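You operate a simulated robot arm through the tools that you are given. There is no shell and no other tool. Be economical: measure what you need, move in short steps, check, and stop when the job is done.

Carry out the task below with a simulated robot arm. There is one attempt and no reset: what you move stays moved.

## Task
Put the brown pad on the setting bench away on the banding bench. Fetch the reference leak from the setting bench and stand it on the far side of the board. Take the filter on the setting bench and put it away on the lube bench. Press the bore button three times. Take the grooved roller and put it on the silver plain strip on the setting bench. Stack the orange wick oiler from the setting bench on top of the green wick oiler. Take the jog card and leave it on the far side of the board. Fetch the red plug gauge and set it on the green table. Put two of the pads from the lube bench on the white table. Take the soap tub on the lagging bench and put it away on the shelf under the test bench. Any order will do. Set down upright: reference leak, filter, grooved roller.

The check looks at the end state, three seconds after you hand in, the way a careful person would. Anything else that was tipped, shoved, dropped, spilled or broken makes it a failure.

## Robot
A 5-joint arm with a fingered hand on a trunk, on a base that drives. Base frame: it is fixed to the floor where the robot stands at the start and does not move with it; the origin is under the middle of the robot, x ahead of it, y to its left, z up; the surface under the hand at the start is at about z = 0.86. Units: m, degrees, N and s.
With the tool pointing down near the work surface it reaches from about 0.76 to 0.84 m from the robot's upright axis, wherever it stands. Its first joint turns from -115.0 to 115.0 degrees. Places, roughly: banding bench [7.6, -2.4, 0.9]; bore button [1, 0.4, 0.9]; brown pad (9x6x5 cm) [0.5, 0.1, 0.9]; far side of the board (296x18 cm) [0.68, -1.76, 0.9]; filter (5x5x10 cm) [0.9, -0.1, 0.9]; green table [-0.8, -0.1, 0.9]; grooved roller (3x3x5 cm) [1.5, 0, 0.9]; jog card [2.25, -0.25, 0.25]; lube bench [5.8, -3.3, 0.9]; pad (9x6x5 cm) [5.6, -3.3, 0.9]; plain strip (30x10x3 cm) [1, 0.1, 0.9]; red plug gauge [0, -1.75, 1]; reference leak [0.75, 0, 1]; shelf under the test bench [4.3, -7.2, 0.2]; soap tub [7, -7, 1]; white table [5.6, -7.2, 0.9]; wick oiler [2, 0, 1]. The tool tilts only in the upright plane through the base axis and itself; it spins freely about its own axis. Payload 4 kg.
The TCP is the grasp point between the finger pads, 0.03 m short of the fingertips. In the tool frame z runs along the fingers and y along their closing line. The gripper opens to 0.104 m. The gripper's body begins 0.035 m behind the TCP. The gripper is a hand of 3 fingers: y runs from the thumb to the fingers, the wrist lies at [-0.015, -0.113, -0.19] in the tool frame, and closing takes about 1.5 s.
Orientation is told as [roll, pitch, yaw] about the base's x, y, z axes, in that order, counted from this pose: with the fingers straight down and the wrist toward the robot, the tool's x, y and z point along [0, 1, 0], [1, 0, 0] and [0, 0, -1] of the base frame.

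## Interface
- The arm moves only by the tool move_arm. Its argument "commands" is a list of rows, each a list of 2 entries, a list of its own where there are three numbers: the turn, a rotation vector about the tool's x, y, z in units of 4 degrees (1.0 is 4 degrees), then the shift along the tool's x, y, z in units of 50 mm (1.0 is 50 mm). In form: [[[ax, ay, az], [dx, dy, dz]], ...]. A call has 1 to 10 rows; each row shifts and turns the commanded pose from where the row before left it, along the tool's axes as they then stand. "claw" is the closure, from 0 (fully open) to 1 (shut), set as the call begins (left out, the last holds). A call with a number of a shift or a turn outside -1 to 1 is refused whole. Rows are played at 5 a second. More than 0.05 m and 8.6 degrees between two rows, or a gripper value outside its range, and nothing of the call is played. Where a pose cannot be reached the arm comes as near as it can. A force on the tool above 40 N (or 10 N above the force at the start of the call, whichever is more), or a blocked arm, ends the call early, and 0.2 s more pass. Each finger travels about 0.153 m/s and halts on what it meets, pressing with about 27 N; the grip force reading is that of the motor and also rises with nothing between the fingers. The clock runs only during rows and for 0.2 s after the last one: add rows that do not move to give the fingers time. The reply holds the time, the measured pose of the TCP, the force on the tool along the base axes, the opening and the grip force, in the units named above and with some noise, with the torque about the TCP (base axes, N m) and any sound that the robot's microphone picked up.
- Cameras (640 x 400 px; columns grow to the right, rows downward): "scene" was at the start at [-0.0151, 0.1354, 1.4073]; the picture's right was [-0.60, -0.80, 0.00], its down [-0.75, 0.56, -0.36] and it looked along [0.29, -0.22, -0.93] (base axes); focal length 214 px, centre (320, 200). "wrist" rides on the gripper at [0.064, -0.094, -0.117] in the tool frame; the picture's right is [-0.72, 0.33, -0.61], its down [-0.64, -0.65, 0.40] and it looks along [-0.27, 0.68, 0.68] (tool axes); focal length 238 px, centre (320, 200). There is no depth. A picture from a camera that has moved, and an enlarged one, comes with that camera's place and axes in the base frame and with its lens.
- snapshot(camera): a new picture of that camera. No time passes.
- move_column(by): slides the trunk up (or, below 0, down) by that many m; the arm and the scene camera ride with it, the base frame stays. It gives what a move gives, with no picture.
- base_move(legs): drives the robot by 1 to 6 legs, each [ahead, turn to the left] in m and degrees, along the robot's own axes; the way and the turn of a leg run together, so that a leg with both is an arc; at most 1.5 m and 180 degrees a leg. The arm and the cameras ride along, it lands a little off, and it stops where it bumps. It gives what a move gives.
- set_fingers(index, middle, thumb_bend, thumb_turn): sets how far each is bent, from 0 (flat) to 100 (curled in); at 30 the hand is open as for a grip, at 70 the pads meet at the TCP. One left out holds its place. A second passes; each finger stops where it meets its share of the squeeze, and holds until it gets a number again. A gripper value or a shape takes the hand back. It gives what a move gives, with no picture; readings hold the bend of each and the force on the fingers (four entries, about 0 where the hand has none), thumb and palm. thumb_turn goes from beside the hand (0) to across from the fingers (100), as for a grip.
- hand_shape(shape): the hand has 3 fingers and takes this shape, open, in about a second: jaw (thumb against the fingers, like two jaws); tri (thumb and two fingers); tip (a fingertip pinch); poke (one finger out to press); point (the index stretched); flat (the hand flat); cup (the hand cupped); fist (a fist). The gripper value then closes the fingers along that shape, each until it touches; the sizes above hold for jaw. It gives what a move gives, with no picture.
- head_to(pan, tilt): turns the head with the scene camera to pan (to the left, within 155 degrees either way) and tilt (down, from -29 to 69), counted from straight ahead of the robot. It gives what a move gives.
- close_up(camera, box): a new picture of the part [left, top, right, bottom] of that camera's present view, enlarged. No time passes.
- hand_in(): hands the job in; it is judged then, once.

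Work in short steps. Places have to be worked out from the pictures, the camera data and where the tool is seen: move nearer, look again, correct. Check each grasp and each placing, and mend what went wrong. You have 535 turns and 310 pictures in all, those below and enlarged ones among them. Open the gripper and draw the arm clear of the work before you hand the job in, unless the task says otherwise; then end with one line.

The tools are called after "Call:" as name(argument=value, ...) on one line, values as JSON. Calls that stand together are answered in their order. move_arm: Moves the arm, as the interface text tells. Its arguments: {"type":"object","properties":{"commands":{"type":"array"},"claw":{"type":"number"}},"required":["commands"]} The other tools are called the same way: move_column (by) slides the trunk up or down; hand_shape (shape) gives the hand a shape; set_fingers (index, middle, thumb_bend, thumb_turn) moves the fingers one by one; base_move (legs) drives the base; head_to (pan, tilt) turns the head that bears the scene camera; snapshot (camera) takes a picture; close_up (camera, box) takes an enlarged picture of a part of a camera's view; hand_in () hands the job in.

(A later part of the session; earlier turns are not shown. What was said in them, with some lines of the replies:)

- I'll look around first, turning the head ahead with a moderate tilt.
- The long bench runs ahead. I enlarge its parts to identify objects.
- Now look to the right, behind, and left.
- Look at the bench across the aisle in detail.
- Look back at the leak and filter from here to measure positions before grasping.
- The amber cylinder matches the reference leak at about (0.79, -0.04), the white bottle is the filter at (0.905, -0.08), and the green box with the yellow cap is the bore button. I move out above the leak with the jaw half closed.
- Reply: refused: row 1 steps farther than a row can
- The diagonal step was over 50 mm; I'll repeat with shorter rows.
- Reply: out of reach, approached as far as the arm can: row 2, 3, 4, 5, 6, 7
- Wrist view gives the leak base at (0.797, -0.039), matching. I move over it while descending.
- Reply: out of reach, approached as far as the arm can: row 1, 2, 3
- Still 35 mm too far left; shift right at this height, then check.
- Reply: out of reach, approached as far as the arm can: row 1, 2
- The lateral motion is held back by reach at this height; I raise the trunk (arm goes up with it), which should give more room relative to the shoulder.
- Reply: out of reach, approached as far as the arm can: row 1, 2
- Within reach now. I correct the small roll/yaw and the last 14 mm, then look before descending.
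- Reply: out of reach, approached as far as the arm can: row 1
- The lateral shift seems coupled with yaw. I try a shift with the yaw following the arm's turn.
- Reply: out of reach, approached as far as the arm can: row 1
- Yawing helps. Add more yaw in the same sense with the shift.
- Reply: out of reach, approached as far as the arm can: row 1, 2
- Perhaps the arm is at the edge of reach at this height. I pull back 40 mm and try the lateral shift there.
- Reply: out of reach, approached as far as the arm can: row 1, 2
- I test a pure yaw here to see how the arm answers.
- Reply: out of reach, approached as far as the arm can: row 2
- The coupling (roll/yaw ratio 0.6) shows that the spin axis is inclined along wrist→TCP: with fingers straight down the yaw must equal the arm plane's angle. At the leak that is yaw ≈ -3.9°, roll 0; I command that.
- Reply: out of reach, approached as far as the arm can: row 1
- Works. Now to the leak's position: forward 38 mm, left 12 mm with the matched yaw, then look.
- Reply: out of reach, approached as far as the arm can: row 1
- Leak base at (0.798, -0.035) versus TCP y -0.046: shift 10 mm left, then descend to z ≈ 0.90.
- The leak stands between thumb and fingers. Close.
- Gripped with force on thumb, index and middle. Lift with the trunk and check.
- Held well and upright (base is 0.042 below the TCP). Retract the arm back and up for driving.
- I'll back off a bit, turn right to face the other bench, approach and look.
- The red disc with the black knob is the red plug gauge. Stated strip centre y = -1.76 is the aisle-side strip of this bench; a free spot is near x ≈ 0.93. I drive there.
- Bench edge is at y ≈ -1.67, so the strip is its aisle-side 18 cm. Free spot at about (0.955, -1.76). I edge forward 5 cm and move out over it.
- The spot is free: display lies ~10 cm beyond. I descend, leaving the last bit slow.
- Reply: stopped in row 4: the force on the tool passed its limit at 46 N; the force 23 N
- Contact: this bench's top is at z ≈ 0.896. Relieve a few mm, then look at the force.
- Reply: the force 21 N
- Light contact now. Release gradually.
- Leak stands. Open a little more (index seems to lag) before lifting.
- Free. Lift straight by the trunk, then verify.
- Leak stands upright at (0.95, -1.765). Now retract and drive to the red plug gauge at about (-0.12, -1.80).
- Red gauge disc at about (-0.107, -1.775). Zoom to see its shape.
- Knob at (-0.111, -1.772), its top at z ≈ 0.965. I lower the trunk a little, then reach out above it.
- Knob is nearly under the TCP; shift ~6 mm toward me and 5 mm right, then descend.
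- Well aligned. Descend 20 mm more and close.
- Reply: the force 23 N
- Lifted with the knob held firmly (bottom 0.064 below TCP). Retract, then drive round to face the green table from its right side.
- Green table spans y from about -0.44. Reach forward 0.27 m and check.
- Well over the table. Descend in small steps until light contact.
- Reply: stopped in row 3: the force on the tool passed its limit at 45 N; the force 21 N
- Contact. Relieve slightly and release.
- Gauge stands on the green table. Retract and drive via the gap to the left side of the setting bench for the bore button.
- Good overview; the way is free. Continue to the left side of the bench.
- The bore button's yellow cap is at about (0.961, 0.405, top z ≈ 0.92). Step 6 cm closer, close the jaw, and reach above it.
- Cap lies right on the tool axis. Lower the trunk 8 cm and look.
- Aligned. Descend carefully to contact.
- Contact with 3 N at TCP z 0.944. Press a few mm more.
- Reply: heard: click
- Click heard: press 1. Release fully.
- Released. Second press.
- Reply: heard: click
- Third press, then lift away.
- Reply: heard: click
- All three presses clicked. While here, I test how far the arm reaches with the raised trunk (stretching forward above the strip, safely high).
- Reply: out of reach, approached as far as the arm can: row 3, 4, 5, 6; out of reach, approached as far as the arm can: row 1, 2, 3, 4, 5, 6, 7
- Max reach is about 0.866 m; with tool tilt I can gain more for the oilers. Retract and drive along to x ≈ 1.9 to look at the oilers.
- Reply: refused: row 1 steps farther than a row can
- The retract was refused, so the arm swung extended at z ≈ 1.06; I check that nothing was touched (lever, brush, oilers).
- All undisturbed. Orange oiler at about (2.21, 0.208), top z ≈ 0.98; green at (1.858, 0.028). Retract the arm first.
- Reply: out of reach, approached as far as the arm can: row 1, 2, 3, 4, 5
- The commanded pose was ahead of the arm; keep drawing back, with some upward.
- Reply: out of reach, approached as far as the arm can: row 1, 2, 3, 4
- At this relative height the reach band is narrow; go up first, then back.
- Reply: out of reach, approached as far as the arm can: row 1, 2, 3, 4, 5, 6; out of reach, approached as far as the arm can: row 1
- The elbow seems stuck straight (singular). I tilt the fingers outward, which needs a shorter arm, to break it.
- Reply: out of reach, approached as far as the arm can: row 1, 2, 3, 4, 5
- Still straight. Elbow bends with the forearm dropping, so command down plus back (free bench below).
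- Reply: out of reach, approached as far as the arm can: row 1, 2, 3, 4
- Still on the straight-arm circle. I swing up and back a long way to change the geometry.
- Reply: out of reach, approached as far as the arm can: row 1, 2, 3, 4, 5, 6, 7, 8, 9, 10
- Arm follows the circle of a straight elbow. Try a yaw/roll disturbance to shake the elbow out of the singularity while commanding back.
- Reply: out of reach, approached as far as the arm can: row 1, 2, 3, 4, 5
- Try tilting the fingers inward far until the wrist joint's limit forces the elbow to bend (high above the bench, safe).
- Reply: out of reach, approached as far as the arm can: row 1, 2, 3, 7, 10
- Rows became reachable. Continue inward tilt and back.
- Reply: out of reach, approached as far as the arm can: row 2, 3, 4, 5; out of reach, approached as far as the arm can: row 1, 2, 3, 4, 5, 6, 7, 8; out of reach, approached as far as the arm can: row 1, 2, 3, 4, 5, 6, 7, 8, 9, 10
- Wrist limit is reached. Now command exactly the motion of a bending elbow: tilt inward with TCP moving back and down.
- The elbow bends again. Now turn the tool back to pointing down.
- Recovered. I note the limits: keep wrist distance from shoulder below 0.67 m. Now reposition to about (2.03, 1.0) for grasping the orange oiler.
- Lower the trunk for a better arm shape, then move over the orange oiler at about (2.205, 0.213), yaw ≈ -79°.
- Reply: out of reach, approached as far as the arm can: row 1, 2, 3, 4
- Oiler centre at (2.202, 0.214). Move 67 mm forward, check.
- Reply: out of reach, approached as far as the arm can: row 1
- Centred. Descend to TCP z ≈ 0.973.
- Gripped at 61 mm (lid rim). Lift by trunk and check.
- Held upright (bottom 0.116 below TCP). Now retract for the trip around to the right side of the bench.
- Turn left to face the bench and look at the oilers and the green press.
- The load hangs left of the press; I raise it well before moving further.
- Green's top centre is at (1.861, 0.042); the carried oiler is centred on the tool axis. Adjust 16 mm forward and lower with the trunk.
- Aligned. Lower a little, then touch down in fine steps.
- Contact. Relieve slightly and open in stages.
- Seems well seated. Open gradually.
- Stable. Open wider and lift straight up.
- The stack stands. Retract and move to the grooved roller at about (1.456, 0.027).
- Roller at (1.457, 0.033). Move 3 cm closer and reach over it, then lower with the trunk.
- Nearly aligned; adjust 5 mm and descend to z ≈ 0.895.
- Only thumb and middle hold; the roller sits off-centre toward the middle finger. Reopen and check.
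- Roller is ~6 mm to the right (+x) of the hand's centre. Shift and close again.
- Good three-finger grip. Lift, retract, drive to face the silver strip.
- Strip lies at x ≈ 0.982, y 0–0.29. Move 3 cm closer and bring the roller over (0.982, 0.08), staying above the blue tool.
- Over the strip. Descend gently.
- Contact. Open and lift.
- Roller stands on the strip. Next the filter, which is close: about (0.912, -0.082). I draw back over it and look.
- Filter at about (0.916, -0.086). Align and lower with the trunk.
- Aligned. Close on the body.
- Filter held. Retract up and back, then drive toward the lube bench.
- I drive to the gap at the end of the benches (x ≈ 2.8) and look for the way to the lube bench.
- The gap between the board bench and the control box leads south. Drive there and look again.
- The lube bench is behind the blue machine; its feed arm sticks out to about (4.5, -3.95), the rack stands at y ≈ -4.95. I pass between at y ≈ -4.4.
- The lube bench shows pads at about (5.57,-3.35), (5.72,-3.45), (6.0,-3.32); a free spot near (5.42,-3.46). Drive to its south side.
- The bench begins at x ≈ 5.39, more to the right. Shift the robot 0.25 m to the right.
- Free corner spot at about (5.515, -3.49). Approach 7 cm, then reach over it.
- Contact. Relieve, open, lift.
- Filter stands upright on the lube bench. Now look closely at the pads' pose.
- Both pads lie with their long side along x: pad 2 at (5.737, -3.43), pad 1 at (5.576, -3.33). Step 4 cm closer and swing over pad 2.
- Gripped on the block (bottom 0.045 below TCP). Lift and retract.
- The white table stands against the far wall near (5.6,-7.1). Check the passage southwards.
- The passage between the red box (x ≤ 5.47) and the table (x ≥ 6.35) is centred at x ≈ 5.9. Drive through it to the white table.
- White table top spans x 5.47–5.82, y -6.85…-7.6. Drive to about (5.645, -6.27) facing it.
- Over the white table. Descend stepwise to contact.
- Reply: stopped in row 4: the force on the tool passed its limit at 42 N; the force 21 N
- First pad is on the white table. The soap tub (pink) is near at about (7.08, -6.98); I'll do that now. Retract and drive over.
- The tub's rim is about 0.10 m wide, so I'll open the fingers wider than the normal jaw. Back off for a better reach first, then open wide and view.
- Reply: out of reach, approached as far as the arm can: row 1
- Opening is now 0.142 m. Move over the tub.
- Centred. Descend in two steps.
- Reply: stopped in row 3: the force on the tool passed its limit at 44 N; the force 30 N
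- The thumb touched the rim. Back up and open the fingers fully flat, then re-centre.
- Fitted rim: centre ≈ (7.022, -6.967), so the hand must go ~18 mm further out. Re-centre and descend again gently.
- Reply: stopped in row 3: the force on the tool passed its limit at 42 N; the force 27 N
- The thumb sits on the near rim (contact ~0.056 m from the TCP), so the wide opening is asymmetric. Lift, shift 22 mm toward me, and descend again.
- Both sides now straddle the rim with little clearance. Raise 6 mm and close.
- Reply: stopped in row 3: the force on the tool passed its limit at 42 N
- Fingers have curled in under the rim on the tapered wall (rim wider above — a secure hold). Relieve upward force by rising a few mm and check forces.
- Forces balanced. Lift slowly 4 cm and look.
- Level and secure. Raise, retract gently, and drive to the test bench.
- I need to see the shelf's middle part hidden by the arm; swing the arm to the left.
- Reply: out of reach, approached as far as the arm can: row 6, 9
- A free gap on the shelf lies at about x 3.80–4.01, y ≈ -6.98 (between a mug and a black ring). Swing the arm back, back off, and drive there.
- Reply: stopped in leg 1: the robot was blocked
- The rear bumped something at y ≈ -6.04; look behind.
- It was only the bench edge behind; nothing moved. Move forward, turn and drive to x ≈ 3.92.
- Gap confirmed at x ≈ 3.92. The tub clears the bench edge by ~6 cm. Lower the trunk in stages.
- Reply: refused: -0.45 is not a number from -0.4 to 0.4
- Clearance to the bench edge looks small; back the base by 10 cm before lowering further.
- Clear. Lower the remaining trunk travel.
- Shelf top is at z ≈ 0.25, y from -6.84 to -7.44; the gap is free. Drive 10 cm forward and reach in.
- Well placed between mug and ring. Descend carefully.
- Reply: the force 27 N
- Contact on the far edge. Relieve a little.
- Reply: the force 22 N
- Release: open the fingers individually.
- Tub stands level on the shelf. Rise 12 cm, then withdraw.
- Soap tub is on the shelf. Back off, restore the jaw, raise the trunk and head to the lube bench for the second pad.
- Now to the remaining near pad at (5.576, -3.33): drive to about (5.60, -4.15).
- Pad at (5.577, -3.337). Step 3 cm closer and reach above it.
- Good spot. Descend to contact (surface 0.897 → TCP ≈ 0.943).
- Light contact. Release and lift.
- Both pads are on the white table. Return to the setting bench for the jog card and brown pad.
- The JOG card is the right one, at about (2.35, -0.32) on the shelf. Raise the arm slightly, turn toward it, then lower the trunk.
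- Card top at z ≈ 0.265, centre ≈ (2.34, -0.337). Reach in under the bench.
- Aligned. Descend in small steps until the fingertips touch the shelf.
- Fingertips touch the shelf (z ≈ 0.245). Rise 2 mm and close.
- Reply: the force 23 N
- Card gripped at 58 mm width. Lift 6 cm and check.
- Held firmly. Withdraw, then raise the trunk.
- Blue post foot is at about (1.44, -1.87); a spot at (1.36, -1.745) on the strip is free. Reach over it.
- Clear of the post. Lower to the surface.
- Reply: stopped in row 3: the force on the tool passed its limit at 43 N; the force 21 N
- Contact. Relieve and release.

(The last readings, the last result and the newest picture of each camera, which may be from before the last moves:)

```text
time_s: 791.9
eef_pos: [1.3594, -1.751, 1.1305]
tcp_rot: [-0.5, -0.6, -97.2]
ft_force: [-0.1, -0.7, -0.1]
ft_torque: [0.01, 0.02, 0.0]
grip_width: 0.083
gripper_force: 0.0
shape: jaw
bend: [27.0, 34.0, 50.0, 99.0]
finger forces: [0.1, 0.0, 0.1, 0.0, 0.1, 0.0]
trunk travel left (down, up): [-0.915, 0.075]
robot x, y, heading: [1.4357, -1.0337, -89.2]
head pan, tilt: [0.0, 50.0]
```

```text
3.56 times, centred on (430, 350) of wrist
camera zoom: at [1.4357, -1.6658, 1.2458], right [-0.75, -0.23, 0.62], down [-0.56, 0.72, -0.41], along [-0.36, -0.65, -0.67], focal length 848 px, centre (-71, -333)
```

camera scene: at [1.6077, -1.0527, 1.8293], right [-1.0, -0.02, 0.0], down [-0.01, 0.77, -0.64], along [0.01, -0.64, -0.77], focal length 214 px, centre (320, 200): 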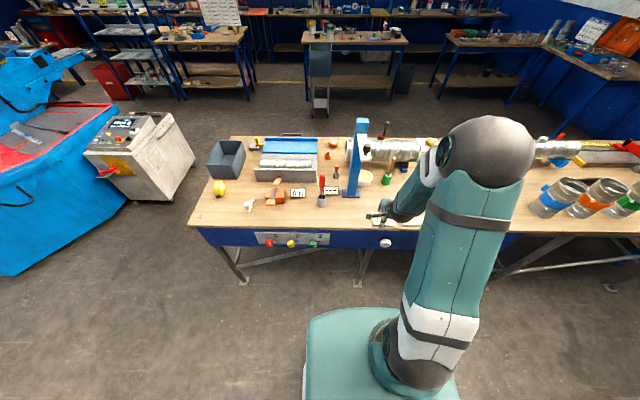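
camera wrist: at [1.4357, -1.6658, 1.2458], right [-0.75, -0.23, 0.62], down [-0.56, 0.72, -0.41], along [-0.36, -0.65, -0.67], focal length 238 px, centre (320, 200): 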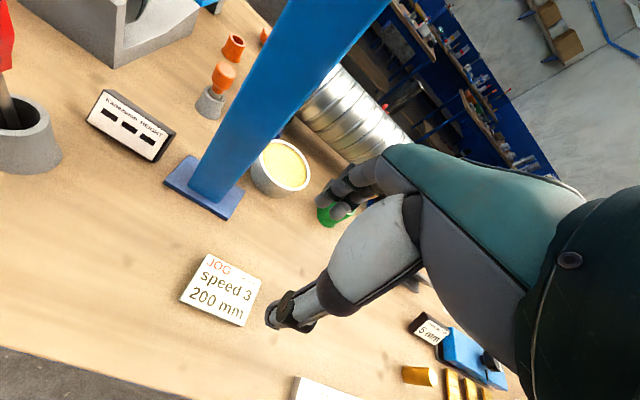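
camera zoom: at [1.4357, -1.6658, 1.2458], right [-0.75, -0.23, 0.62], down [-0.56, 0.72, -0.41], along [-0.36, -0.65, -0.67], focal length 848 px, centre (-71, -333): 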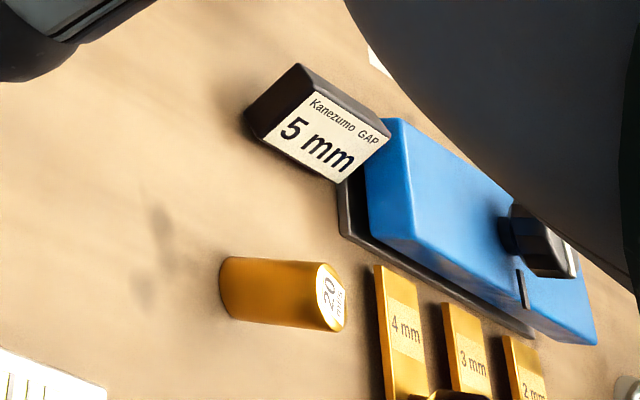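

Upright. Now retract and drive to the front of the setting bench for the brown pad.

Call:
move_arm(commands=[[[0, 0, 0], [0, -0.9, 0]], [[0, 0, 0], [0, -0.9, 0]], [[0, 0, 0], [0, -0.9, 0]], [[0, 0, 0], [0, -0.9, 0]], [[0, 0, 0], [0, -0.6, 0]]], claw=0)

Call:
base_move(legs=[[0, -90.8], [1.4, 0], [0.16, 0], [0, -90], [1.09, 0], [0, -90]])

Call:
snapshot(camera="wrist")

Call:
snapshot(camera="scene")

```text
time_s: 793.1
eef_pos: [1.3866, -1.5439, 1.1291]
tcp_rot: [-0.5, -0.6, -97.3]
ft_force: [-0.3, 1.1, -0.3]
ft_torque: [0.0, 0.01, -0.02]
grip_width: 0.1039
gripper_force: 0.1
shape: jaw
bend: [30.0, 30.0, 30.0, 98.0]
finger forces: [0.0, 0.1, 0.0, 0.1, 0.0, 0.0]
trunk travel left (down, up): [-0.915, 0.075]
robot x, y, heading: [1.4357, -1.0328, -89.1]
head pan, tilt: [0.0, 50.0]
```

```text
time_s: 818.0
eef_pos: [0.4186, 0.0256, 1.1289]
tcp_rot: [-0.5, -0.6, -11.6]
ft_force: [0.0, -0.5, 0.0]
ft_torque: [-0.03, 0.02, -0.03]
grip_width: 0.1039
gripper_force: 0.0
shape: jaw
bend: [30.0, 30.0, 30.0, 98.0]
finger forces: [0.0, 0.0, 0.0, 0.0, 0.0, 0.0]
trunk travel left (down, up): [-0.915, 0.075]
robot x, y, heading: [-0.0882, 0.1097, -3.3]
head pan, tilt: [0.0, 50.0]
```

```text
98 pictures are left
camera wrist: at [0.3367, 0.1068, 1.2434], right [0.17, -0.76, 0.62], down [-0.77, -0.5, -0.4], along [0.62, -0.41, -0.67], focal length 238 px, centre (320, 200)
```

wrist: 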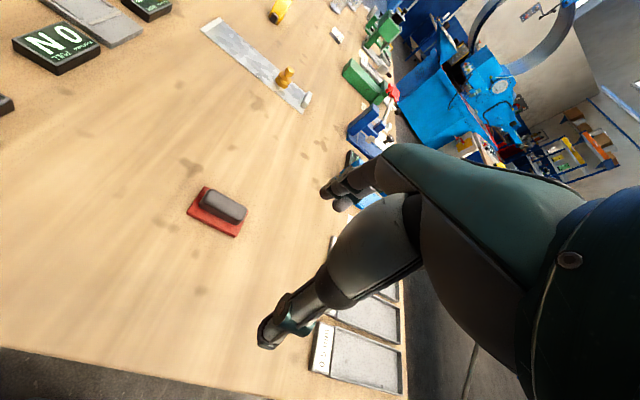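

```text
97 pictures are left
camera scene: at [-0.0608, 0.2788, 1.8693], right [-0.06, -1.0, 0.0], down [-0.76, 0.05, -0.64], along [0.64, -0.04, -0.77], focal length 214 px, centre (320, 200)
```

scene: 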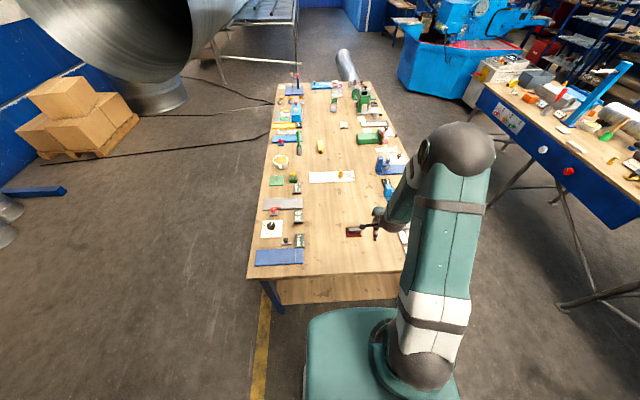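

Pad centre ≈ (0.54, 0.064), long side along y. Move over it.

Call:
move_arm(commands=[[[0.1, 0, -0.75], [0.5, 0, 0]], [[0, 0, -0.75], [0.5, 0, 0]], [[0, 0, 0], [0, 0.78, 0]], [[0, 0, 0], [0, 0.78, 0]], [[0, 0, 0], [0, 0.78, 0]]], claw=0.2)

Call:
move_column(by=-0.16)

Call:
snapshot(camera="wrist")

```text
time_s: 819.1
eef_pos: [0.5415, 0.0628, 1.1281]
tcp_rot: [-0.4, 0.0, -5.5]
ft_force: [0.3, -0.7, 0.0]
ft_torque: [-0.03, 0.05, 0.03]
grip_width: 0.0835
gripper_force: 0.0
shape: jaw
bend: [27.0, 34.0, 49.0, 99.0]
finger forces: [0.0, 0.0, 0.0, 0.0, 0.0, 0.0]
trunk travel left (down, up): [-0.915, 0.075]
robot x, y, heading: [-0.0907, 0.1116, -3.4]
head pan, tilt: [0.0, 50.0]
```

```text
time_s: 821.0
eef_pos: [0.5407, 0.0622, 0.9691]
tcp_rot: [-0.4, 0.0, -5.4]
ft_force: [-0.4, -0.2, -0.7]
ft_torque: [-0.01, -0.05, 0.01]
grip_width: 0.0834
gripper_force: 0.1
shape: jaw
bend: [27.0, 34.0, 49.0, 99.0]
finger forces: [0.0, 0.0, 0.1, 0.0, 0.1, 0.0]
trunk travel left (down, up): [-0.755, 0.235]
robot x, y, heading: [-0.0884, 0.1106, -3.7]
head pan, tilt: [0.0, 50.0]
```

```text
96 pictures are left
camera wrist: at [0.4526, 0.1342, 1.084], right [0.25, -0.74, 0.62], down [-0.71, -0.58, -0.4], along [0.66, -0.34, -0.68], focal length 238 px, centre (320, 200)
```

wrist: 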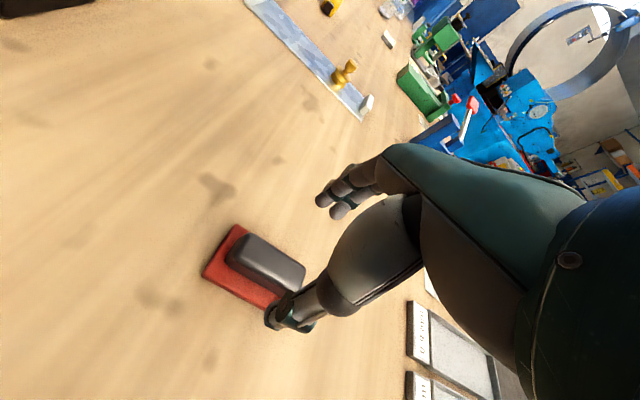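

Call:
move_arm(commands=[[[0, 0, -0.22], [0.22, -0.06, 0.4]], [[0, 0, 0], [0, 0, 0.5]], [[0, 0, 0], [0, 0, 0.36]]])

Call:
close_up(camera="wrist", box=[220, 180, 400, 340])

```text
time_s: 821.8
eef_pos: [0.5402, 0.0732, 0.9041]
tcp_rot: [-0.2, -0.1, -4.5]
ft_force: [0.6, 0.2, -0.6]
ft_torque: [0.02, -0.01, 0.0]
grip_width: 0.0834
gripper_force: 0.0
shape: jaw
bend: [27.0, 34.0, 49.0, 99.0]
finger forces: [0.1, 0.0, 0.0, 0.0, 0.1, 0.0]
trunk travel left (down, up): [-0.755, 0.235]
robot x, y, heading: [-0.0879, 0.117, -3.6]
head pan, tilt: [0.0, 50.0]
```

```text
2.50 times, centred on (310, 260) of wrist
camera zoom: at [0.4495, 0.1437, 1.0204], right [0.27, -0.74, 0.62], down [-0.7, -0.59, -0.4], along [0.66, -0.33, -0.68], focal length 596 px, centre (345, 50)
```

zoom: 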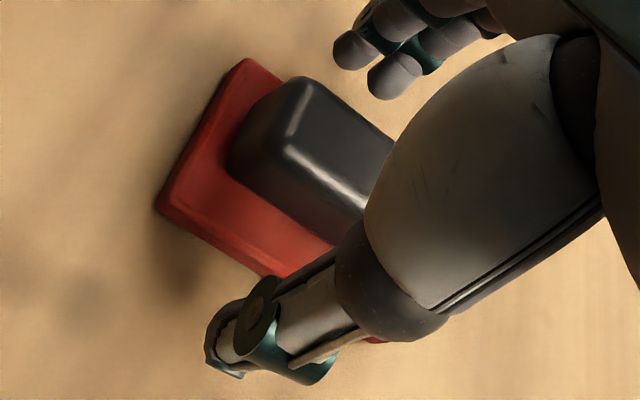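

Call:
move_arm(commands=[[[0, 0, 0], [0, 0, 0]], [[0, 0, 0], [0, 0, 0]], [[0, 0, 0], [0, 0, 0]], [[0, 0, 0], [0, 0, 0]], [[0, 0, 0], [0, 0, 0]], [[0, 0, 0], [0, 0, 0]], [[0, 0, 0], [0, 0, 0]]], claw=1)

Call:
move_column(by=0.23)

Call:
snapshot(camera="wrist")

```text
time_s: 823.4
eef_pos: [0.5397, 0.0729, 0.9045]
tcp_rot: [-0.2, 0.0, -4.5]
ft_force: [0.1, 0.0, 0.6]
ft_torque: [0.04, 0.01, 0.0]
grip_width: 0.0246
gripper_force: 27.2
shape: jaw
bend: [73.0, 55.0, 74.0, 100.0]
finger forces: [16.5, 8.0, 0.0, 0.0, 24.3, 0.1]
trunk travel left (down, up): [-0.755, 0.235]
robot x, y, heading: [-0.0892, 0.1103, -3.2]
head pan, tilt: [0.0, 50.0]
```

```text
time_s: 825.8
eef_pos: [0.5391, 0.0732, 1.1352]
tcp_rot: [-0.4, -0.1, -4.6]
ft_force: [0.4, 0.0, -0.3]
ft_torque: [0.0, -0.02, 0.01]
grip_width: 0.0247
gripper_force: 26.9
shape: jaw
bend: [73.0, 55.0, 74.0, 100.0]
finger forces: [16.4, 7.9, 0.1, 0.1, 24.4, 0.0]
trunk travel left (down, up): [-0.985, 0.005]
robot x, y, heading: [-0.0876, 0.1126, -3.4]
head pan, tilt: [0.0, 50.0]
```

```text
94 pictures are left
camera wrist: at [0.4494, 0.1436, 1.2505], right [0.27, -0.74, 0.62], down [-0.7, -0.59, -0.4], along [0.66, -0.33, -0.68], focal length 238 px, centre (320, 200)
```

wrist: 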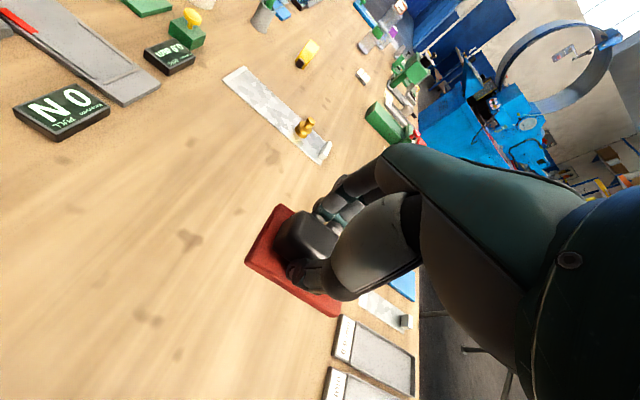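

Brown pad held. Retract and drive out to the open end of the bench to survey the way to the banding bench.

Call:
move_arm(commands=[[[0, 0, 0], [0, -0.7, -0.3]], [[0, 0, 0], [0, -0.8, 0]], [[0, 0, 0], [0, -0.8, 0]]])

Call:
base_move(legs=[[-0.02, 0], [0, -86.6], [1.13, 0], [0, 90], [1.5, 0], [1.45, 0]])

Call:
head_to(pan=5, tilt=25)

Call:
snapshot(camera="scene")

```text
time_s: 826.6
eef_pos: [0.422, 0.0846, 1.1522]
tcp_rot: [-0.3, -0.1, -4.6]
ft_force: [-0.1, 0.1, -0.4]
ft_torque: [0.03, -0.01, 0.0]
grip_width: 0.0244
gripper_force: 26.7
shape: jaw
bend: [73.0, 55.0, 74.0, 100.0]
finger forces: [16.6, 8.0, 0.1, 0.0, 24.5, 0.0]
trunk travel left (down, up): [-0.985, 0.005]
robot x, y, heading: [-0.0875, 0.1117, -3.3]
head pan, tilt: [0.0, 50.0]
```

```text
time_s: 853.9
eef_pos: [3.303, -0.973, 1.1515]
tcp_rot: [-0.3, -0.1, -0.4]
ft_force: [0.0, 0.4, -0.5]
ft_torque: [0.01, -0.03, 0.0]
grip_width: 0.0242
gripper_force: 27.3
shape: jaw
bend: [73.0, 55.0, 74.0, 100.0]
finger forces: [16.2, 7.7, 0.1, 0.0, 23.8, 0.0]
trunk travel left (down, up): [-0.985, 0.005]
robot x, y, heading: [2.7903, -0.9789, 0.8]
head pan, tilt: [0.0, 50.0]
```

```text
time_s: 854.8
eef_pos: [3.3024, -0.9719, 1.1505]
tcp_rot: [-0.3, 0.0, -0.3]
ft_force: [-0.3, 0.0, -0.6]
ft_torque: [0.01, -0.03, -0.04]
grip_width: 0.0242
gripper_force: 26.8
shape: jaw
bend: [73.0, 55.0, 74.0, 100.0]
finger forces: [16.2, 7.7, 0.0, 0.0, 23.8, 0.0]
trunk travel left (down, up): [-0.985, 0.005]
robot x, y, heading: [2.7938, -0.9833, 0.7]
head pan, tilt: [5.0, 25.0]
```

```text
93 pictures are left
camera scene: at [2.821, -0.8067, 1.9767], right [0.1, -0.99, 0.0], down [-0.42, -0.04, -0.91], along [0.9, 0.09, -0.42], focal length 214 px, centre (320, 200)
```

scene: 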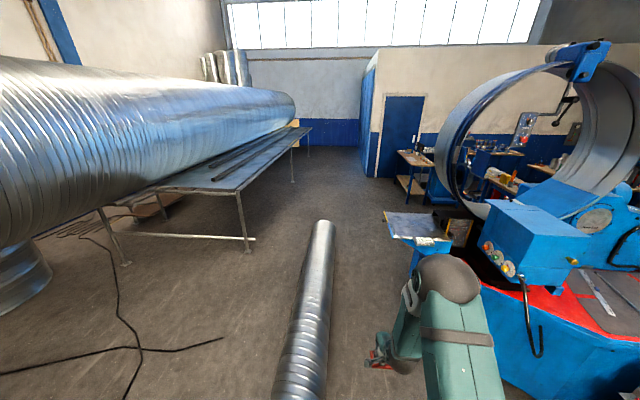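

Corridor between the floor duct (y ≈ -0.35) and the table legs (y ≈ 0.47) is 0.82 m wide, robot is about 0.5 m. I go that way along y ≈ 0.06.

Call:
base_move(legs=[[0.14, 0], [0, 89.3], [1.04, 0], [0, -90]])

Call:
head_to(pan=0, tilt=35)

Call:
snapshot(camera="scene")

```text
time_s: 868.6
eef_pos: [3.4424, 0.0393, 1.1523]
tcp_rot: [-0.3, -0.1, -1.3]
ft_force: [-1.0, -0.1, -0.6]
ft_torque: [0.01, 0.0, -0.02]
grip_width: 0.0239
gripper_force: 27.0
shape: jaw
bend: [73.0, 56.0, 75.0, 100.0]
finger forces: [15.9, 7.5, 0.0, 0.0, 23.4, 0.0]
trunk travel left (down, up): [-0.985, 0.005]
robot x, y, heading: [2.9277, 0.0405, -0.4]
head pan, tilt: [5.0, 25.0]
```

```text
time_s: 869.4
eef_pos: [3.4415, 0.0407, 1.1514]
tcp_rot: [-0.2, -0.1, -1.4]
ft_force: [-0.7, -0.5, -1.3]
ft_torque: [-0.01, 0.01, 0.0]
grip_width: 0.0237
gripper_force: 27.2
shape: jaw
bend: [73.0, 56.0, 75.0, 100.0]
finger forces: [15.9, 7.5, 0.1, 0.0, 23.4, 0.0]
trunk travel left (down, up): [-0.985, 0.005]
robot x, y, heading: [2.9286, 0.0407, -0.5]
head pan, tilt: [0.0, 35.0]
```

```text
92 pictures are left
camera scene: at [2.9597, 0.2094, 1.9611], right [0.0, -1.0, 0.0], down [-0.57, 0.0, -0.82], along [0.82, 0.0, -0.57], focal length 214 px, centre (320, 200)
```

scene: 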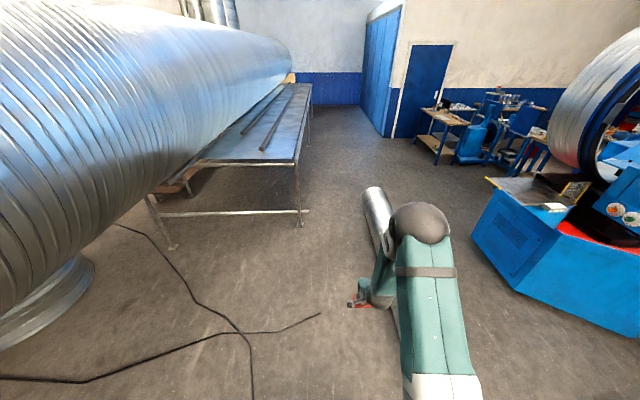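

Corridor measured: duct at y ≤ -0.45, leg at y 0.48, a cable tip at (3.96, 0.23). Drive along y ≈ -0.03.

Call:
base_move(legs=[[0, -5], [0.8, 0], [0, 5.5], [1.4, 0]])

Call:
snapshot(camera="scene")

```text
time_s: 881.4
eef_pos: [5.6675, -0.0081, 1.1513]
tcp_rot: [-0.2, -0.1, -0.9]
ft_force: [-0.1, -0.1, -1.4]
ft_torque: [0.02, -0.03, 0.0]
grip_width: 0.0239
gripper_force: 26.9
shape: jaw
bend: [73.0, 56.0, 75.0, 100.0]
finger forces: [15.9, 7.4, 0.1, 0.0, 23.4, 0.0]
trunk travel left (down, up): [-0.985, 0.005]
robot x, y, heading: [5.1592, -0.01, -0.0]
head pan, tilt: [0.0, 35.0]
```

```text
91 pictures are left
camera scene: at [5.1835, 0.1578, 1.961], right [0.0, -1.0, 0.0], down [-0.57, 0.0, -0.82], along [0.82, 0.0, -0.57], focal length 214 px, centre (320, 200)
```

scene: 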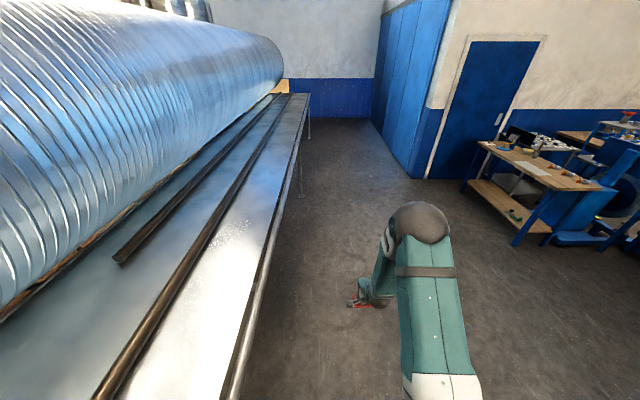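

Now past the leg. Continue to x ≈ 7.3 and turn to face the banding bench.

Call:
base_move(legs=[[1.4, 0], [0.75, 0], [0, -90], [1.1, 0]])

Call:
snapshot(camera="scene")

Call:
snapshot(camera="wrist")

```text
time_s: 901.1
eef_pos: [7.2957, -1.614, 1.1506]
tcp_rot: [-0.3, -0.1, -91.9]
ft_force: [0.6, 0.6, -0.4]
ft_torque: [0.01, -0.05, -0.02]
grip_width: 0.0239
gripper_force: 27.2
shape: jaw
bend: [73.0, 56.0, 75.0, 100.0]
finger forces: [15.8, 7.4, 0.0, 0.0, 23.2, 0.1]
trunk travel left (down, up): [-0.985, 0.005]
robot x, y, heading: [7.2999, -1.0999, -90.7]
head pan, tilt: [0.0, 35.0]
```

```text
90 pictures are left
camera scene: at [7.472, -1.1356, 1.961], right [-1.0, 0.01, 0.0], down [0.01, 0.57, -0.82], along [-0.01, -0.82, -0.57], focal length 214 px, centre (320, 200)
```

scene: 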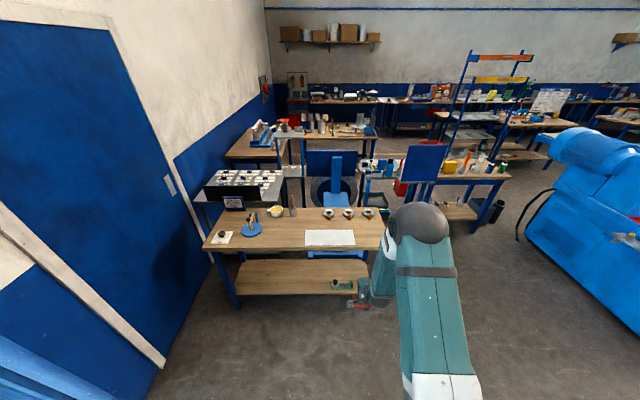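

```text
89 pictures are left
camera wrist: at [7.3623, -1.5218, 1.267], right [-0.73, -0.3, 0.62], down [-0.62, 0.67, -0.4], along [-0.29, -0.68, -0.68], focal length 238 px, centre (320, 200)
```

wrist: 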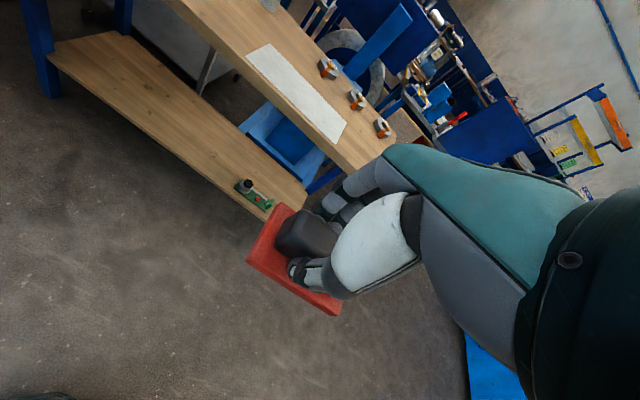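

Banding bench: x 7.03–8.26, y -2.13…-2.6. Free spot left of the paper at about (7.71, -2.24). Reposition.

Call:
base_move(legs=[[0, 90.7], [0.41, 0], [0, -90], [0.33, 0]])

Call:
snapshot(camera="wrist")

Call:
snapshot(camera="scene")

```text
time_s: 913.1
eef_pos: [7.6922, -1.9346, 1.1508]
tcp_rot: [-0.2, -0.1, -92.3]
ft_force: [0.3, -1.5, -0.8]
ft_torque: [-0.03, -0.02, -0.01]
grip_width: 0.0236
gripper_force: 26.7
shape: jaw
bend: [73.0, 56.0, 75.0, 100.0]
finger forces: [15.6, 7.1, 0.0, 0.0, 22.8, 0.0]
trunk travel left (down, up): [-0.985, 0.005]
robot x, y, heading: [7.6996, -1.4213, -90.9]
head pan, tilt: [0.0, 35.0]
```

```text
88 pictures are left
camera wrist: at [7.7595, -1.8443, 1.2669], right [-0.73, -0.3, 0.62], down [-0.62, 0.68, -0.4], along [-0.3, -0.67, -0.68], focal length 238 px, centre (320, 200)
```

wrist: 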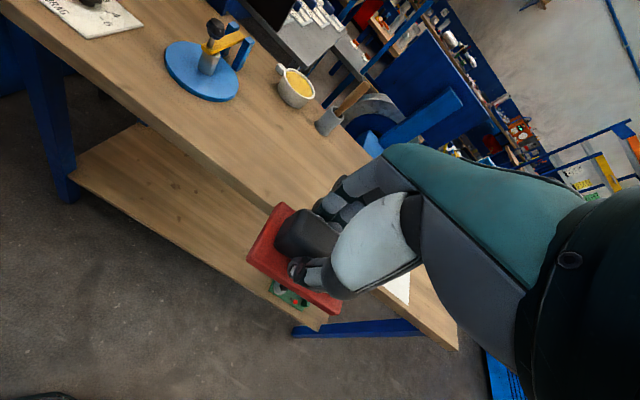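

```text
87 pictures are left
camera scene: at [7.8715, -1.459, 1.961], right [-1.0, 0.02, 0.0], down [0.01, 0.57, -0.82], along [-0.02, -0.82, -0.57], focal length 214 px, centre (320, 200)
```

scene: 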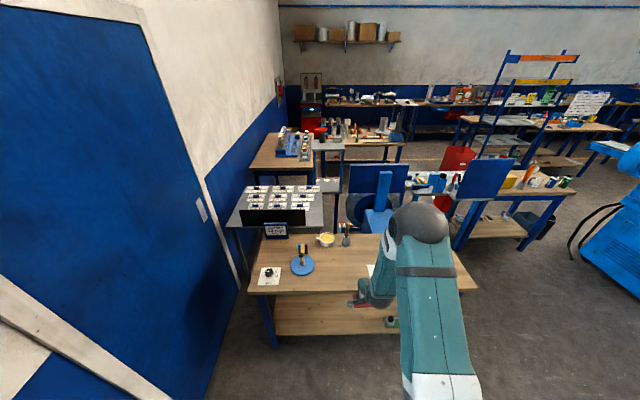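

Call:
base_move(legs=[[0.04, 0]])

Call:
move_arm(commands=[[[0, 0, -0.48], [0.38, 0, 0]], [[0, 0, 0], [0, 0.92, 0]], [[0, 0, 0], [0, 0.92, 0]], [[0, 0, 0], [0, 0.92, 0]], [[0, 0, 0], [0, 0.92, 0]], [[0, 0, 0], [0, 0.92, 0]], [[0, 0, 0], [0, 0.9, 0]]])

Call:
move_column(by=-0.19)

Call:
snapshot(camera="wrist")

```text
time_s: 914.0
eef_pos: [7.6899, -1.9736, 1.1503]
tcp_rot: [-0.3, -0.1, -92.2]
ft_force: [0.2, -0.8, -1.3]
ft_torque: [0.04, 0.0, -0.01]
grip_width: 0.0235
gripper_force: 27.4
shape: jaw
bend: [73.0, 56.0, 75.0, 100.0]
finger forces: [15.7, 7.2, 0.0, 0.1, 23.0, 0.1]
trunk travel left (down, up): [-0.985, 0.005]
robot x, y, heading: [7.6963, -1.4664, -91.2]
head pan, tilt: [0.0, 35.0]
```

```text
time_s: 915.6
eef_pos: [7.7099, -2.2499, 1.1495]
tcp_rot: [-0.1, 0.2, -90.1]
ft_force: [0.6, -0.1, -1.4]
ft_torque: [0.03, 0.0, 0.0]
grip_width: 0.0235
gripper_force: 27.2
shape: jaw
bend: [73.0, 56.0, 75.0, 100.0]
finger forces: [15.7, 7.4, 0.0, 0.0, 23.0, 0.1]
trunk travel left (down, up): [-0.985, 0.005]
robot x, y, heading: [7.6993, -1.4615, -90.9]
head pan, tilt: [0.0, 35.0]
```

```text
time_s: 917.6
eef_pos: [7.7101, -2.2474, 0.9611]
tcp_rot: [-0.1, 0.0, -90.2]
ft_force: [-0.1, -0.2, -0.1]
ft_torque: [-0.01, -0.03, 0.0]
grip_width: 0.0237
gripper_force: 27.1
shape: jaw
bend: [73.0, 56.0, 75.0, 100.0]
finger forces: [15.6, 7.2, 0.1, 0.1, 23.0, 0.1]
trunk travel left (down, up): [-0.795, 0.195]
robot x, y, heading: [7.6975, -1.4591, -91.1]
head pan, tilt: [0.0, 35.0]
```

```text
86 pictures are left
camera wrist: at [7.7733, -2.1554, 1.0769], right [-0.72, -0.32, 0.61], down [-0.64, 0.65, -0.4], along [-0.27, -0.68, -0.68], focal length 238 px, centre (320, 200)
```

wrist: 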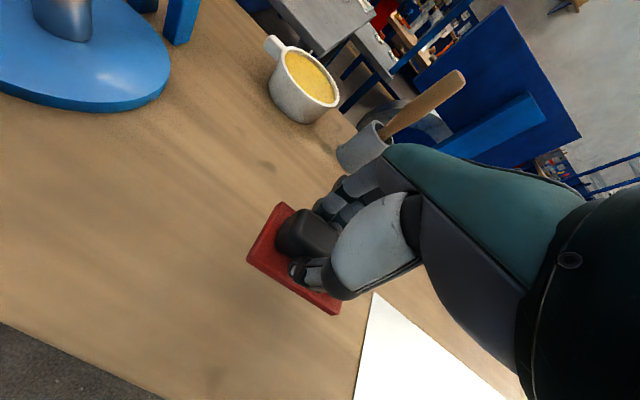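

Call:
move_arm(commands=[[[0, 0, 0], [0, 0, 0.2]], [[0, 0, 0], [0, 0, 0.1]], [[0, 0, 0], [0, 0, 0.06]], [[0, 0, 0], [0, 0, 0.06]]])

```text
time_s: 918.6
eef_pos: [7.71, -2.2473, 0.9407]
tcp_rot: [0.0, -0.1, -90.2]
ft_force: [0.3, 0.4, -1.2]
ft_torque: [0.02, 0.01, 0.01]
grip_width: 0.0237
gripper_force: 27.0
shape: jaw
bend: [73.0, 56.0, 75.0, 100.0]
finger forces: [15.7, 7.2, 0.0, 0.0, 23.0, 0.0]
trunk travel left (down, up): [-0.795, 0.195]
robot x, y, heading: [7.6959, -1.4613, -91.0]
head pan, tilt: [0.0, 35.0]
```

Call:
move_arm(commands=[[[0, 0, 0], [0, 0, 0.15]], [[0, 0, 0], [0, 0, 0.15]], [[0, 0, 0], [0, 0, 0.1]], [[0, 0, 0], [0, 0, 0.08]]])

```text
time_s: 919.6
eef_pos: [7.7108, -2.2492, 0.9163]
tcp_rot: [0.0, -0.1, -90.1]
ft_force: [0.5, -0.1, -0.6]
ft_torque: [0.0, -0.01, -0.01]
grip_width: 0.0238
gripper_force: 27.3
shape: jaw
bend: [73.0, 56.0, 75.0, 100.0]
finger forces: [15.7, 7.2, 0.0, 0.0, 23.0, 0.0]
trunk travel left (down, up): [-0.795, 0.195]
robot x, y, heading: [7.7006, -1.4636, -90.9]
head pan, tilt: [0.0, 35.0]
```

Call:
move_arm(commands=[[[0, 0, 0], [0, 0, 0.08]], [[0, 0, 0], [0, 0, 0.06]], [[0, 0, 0], [0, 0, 0.06]], [[0, 0, 0], [0, 0, 0.05]]])

```text
time_s: 920.6
eef_pos: [7.7096, -2.2481, 0.9047]
tcp_rot: [-0.1, -0.2, -90.1]
ft_force: [0.3, 0.6, 2.6]
ft_torque: [-0.07, -0.02, 0.02]
grip_width: 0.0238
gripper_force: 26.7
shape: jaw
bend: [73.0, 56.0, 75.0, 100.0]
finger forces: [15.9, 8.0, 0.0, 0.0, 24.3, 0.1]
trunk travel left (down, up): [-0.795, 0.195]
robot x, y, heading: [7.6978, -1.4602, -91.0]
head pan, tilt: [0.0, 35.0]
```

Light contact. Release and lift.

Call:
move_arm(commands=[[[0, 0, 0], [0, 0, 0]], [[0, 0, 0], [0, 0, 0]], [[0, 0, 0], [0, 0, 0]], [[0, 0, 0], [0, 0, 0]], [[0, 0, 0], [0, 0, 0]]], claw=0.3)

Call:
move_column(by=0.19)

Call:
snapshot(camera="wrist")

```text
time_s: 921.8
eef_pos: [7.7095, -2.249, 0.9042]
tcp_rot: [-0.1, -0.2, -90.0]
ft_force: [0.9, -0.4, -0.7]
ft_torque: [-0.01, -0.01, 0.0]
grip_width: 0.0724
gripper_force: 0.1
shape: jaw
bend: [27.0, 37.0, 58.0, 99.0]
finger forces: [0.1, 0.0, 0.0, 0.0, 0.0, 0.1]
trunk travel left (down, up): [-0.795, 0.195]
robot x, y, heading: [7.6988, -1.4602, -91.0]
head pan, tilt: [0.0, 35.0]
```

```text
time_s: 923.9
eef_pos: [7.7096, -2.249, 1.0936]
tcp_rot: [0.0, -0.1, -90.1]
ft_force: [0.5, 0.5, 0.1]
ft_torque: [-0.03, -0.03, 0.0]
grip_width: 0.0722
gripper_force: 0.0
shape: jaw
bend: [27.0, 37.0, 58.0, 99.0]
finger forces: [0.1, 0.0, 0.1, 0.0, 0.0, 0.1]
trunk travel left (down, up): [-0.985, 0.005]
robot x, y, heading: [7.699, -1.4655, -91.0]
head pan, tilt: [0.0, 35.0]
```

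```text
85 pictures are left
camera wrist: at [7.7733, -2.1556, 1.2093], right [-0.72, -0.32, 0.61], down [-0.64, 0.65, -0.4], along [-0.27, -0.68, -0.68], focal length 238 px, centre (320, 200)
```

wrist: 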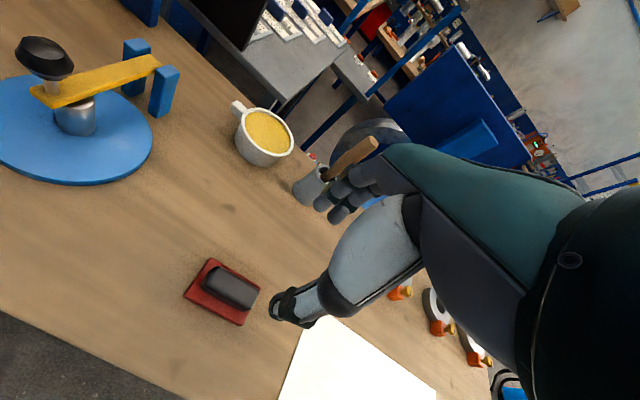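

The pad lies on the banding bench. All jobs are done; open the hand and draw the arm clear, then hand in.

Call:
move_arm(commands=[[[0, 0, 0], [0, -0.7, -0.5]], [[0, 0, 0], [0, -0.9, 0]], [[0, 0, 0], [0, -0.9, 0]], [[0, 0, 0], [0, -0.9, 0]], [[0, 0, 0], [0, -0.9, 0]]], claw=0)

Call:
base_move(legs=[[-0.3, 0]])

Call:
snapshot(camera="wrist")

```text
time_s: 925.1
eef_pos: [7.7118, -2.0301, 1.12]
tcp_rot: [0.0, -0.1, -90.1]
ft_force: [0.9, -0.8, -0.9]
ft_torque: [-0.03, 0.02, 0.0]
grip_width: 0.1039
gripper_force: 0.1
shape: jaw
bend: [30.0, 30.0, 30.0, 98.0]
finger forces: [0.0, 0.0, 0.0, 0.1, 0.0, 0.1]
trunk travel left (down, up): [-0.985, 0.005]
robot x, y, heading: [7.6976, -1.4606, -91.2]
head pan, tilt: [0.0, 35.0]
```

```text
time_s: 927.2
eef_pos: [7.7159, -1.7306, 1.1193]
tcp_rot: [0.0, -0.1, -90.2]
ft_force: [0.3, 0.5, -0.3]
ft_torque: [0.02, -0.01, 0.01]
grip_width: 0.1038
gripper_force: 0.1
shape: jaw
bend: [30.0, 30.0, 30.0, 98.0]
finger forces: [0.0, 0.0, 0.0, 0.0, 0.0, 0.0]
trunk travel left (down, up): [-0.985, 0.005]
robot x, y, heading: [7.7045, -1.1563, -91.0]
head pan, tilt: [0.0, 35.0]
```

```text
84 pictures are left
camera wrist: at [7.7791, -1.6368, 1.2357], right [-0.72, -0.32, 0.61], down [-0.64, 0.65, -0.41], along [-0.27, -0.68, -0.68], focal length 238 px, centre (320, 200)
```

wrist: 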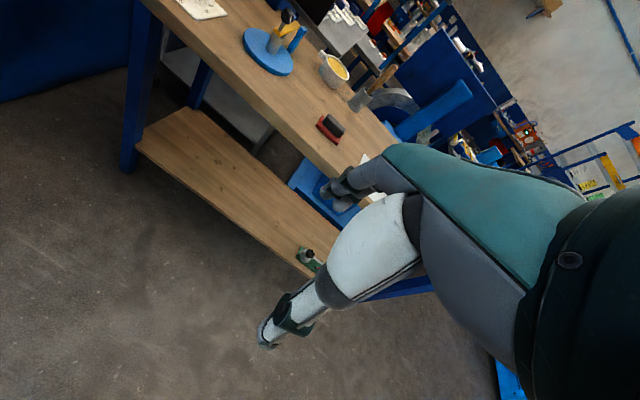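

Everything is placed and the arm is clear; handing in.

Call:
hand_in()

```text
The job is handed in.
```

All ten tasks are done and handed in. One placement is my reading: I took "the far side of the board" as the aisle-side strip at the coordinates you gave, and put the reference leak and the jog card there.
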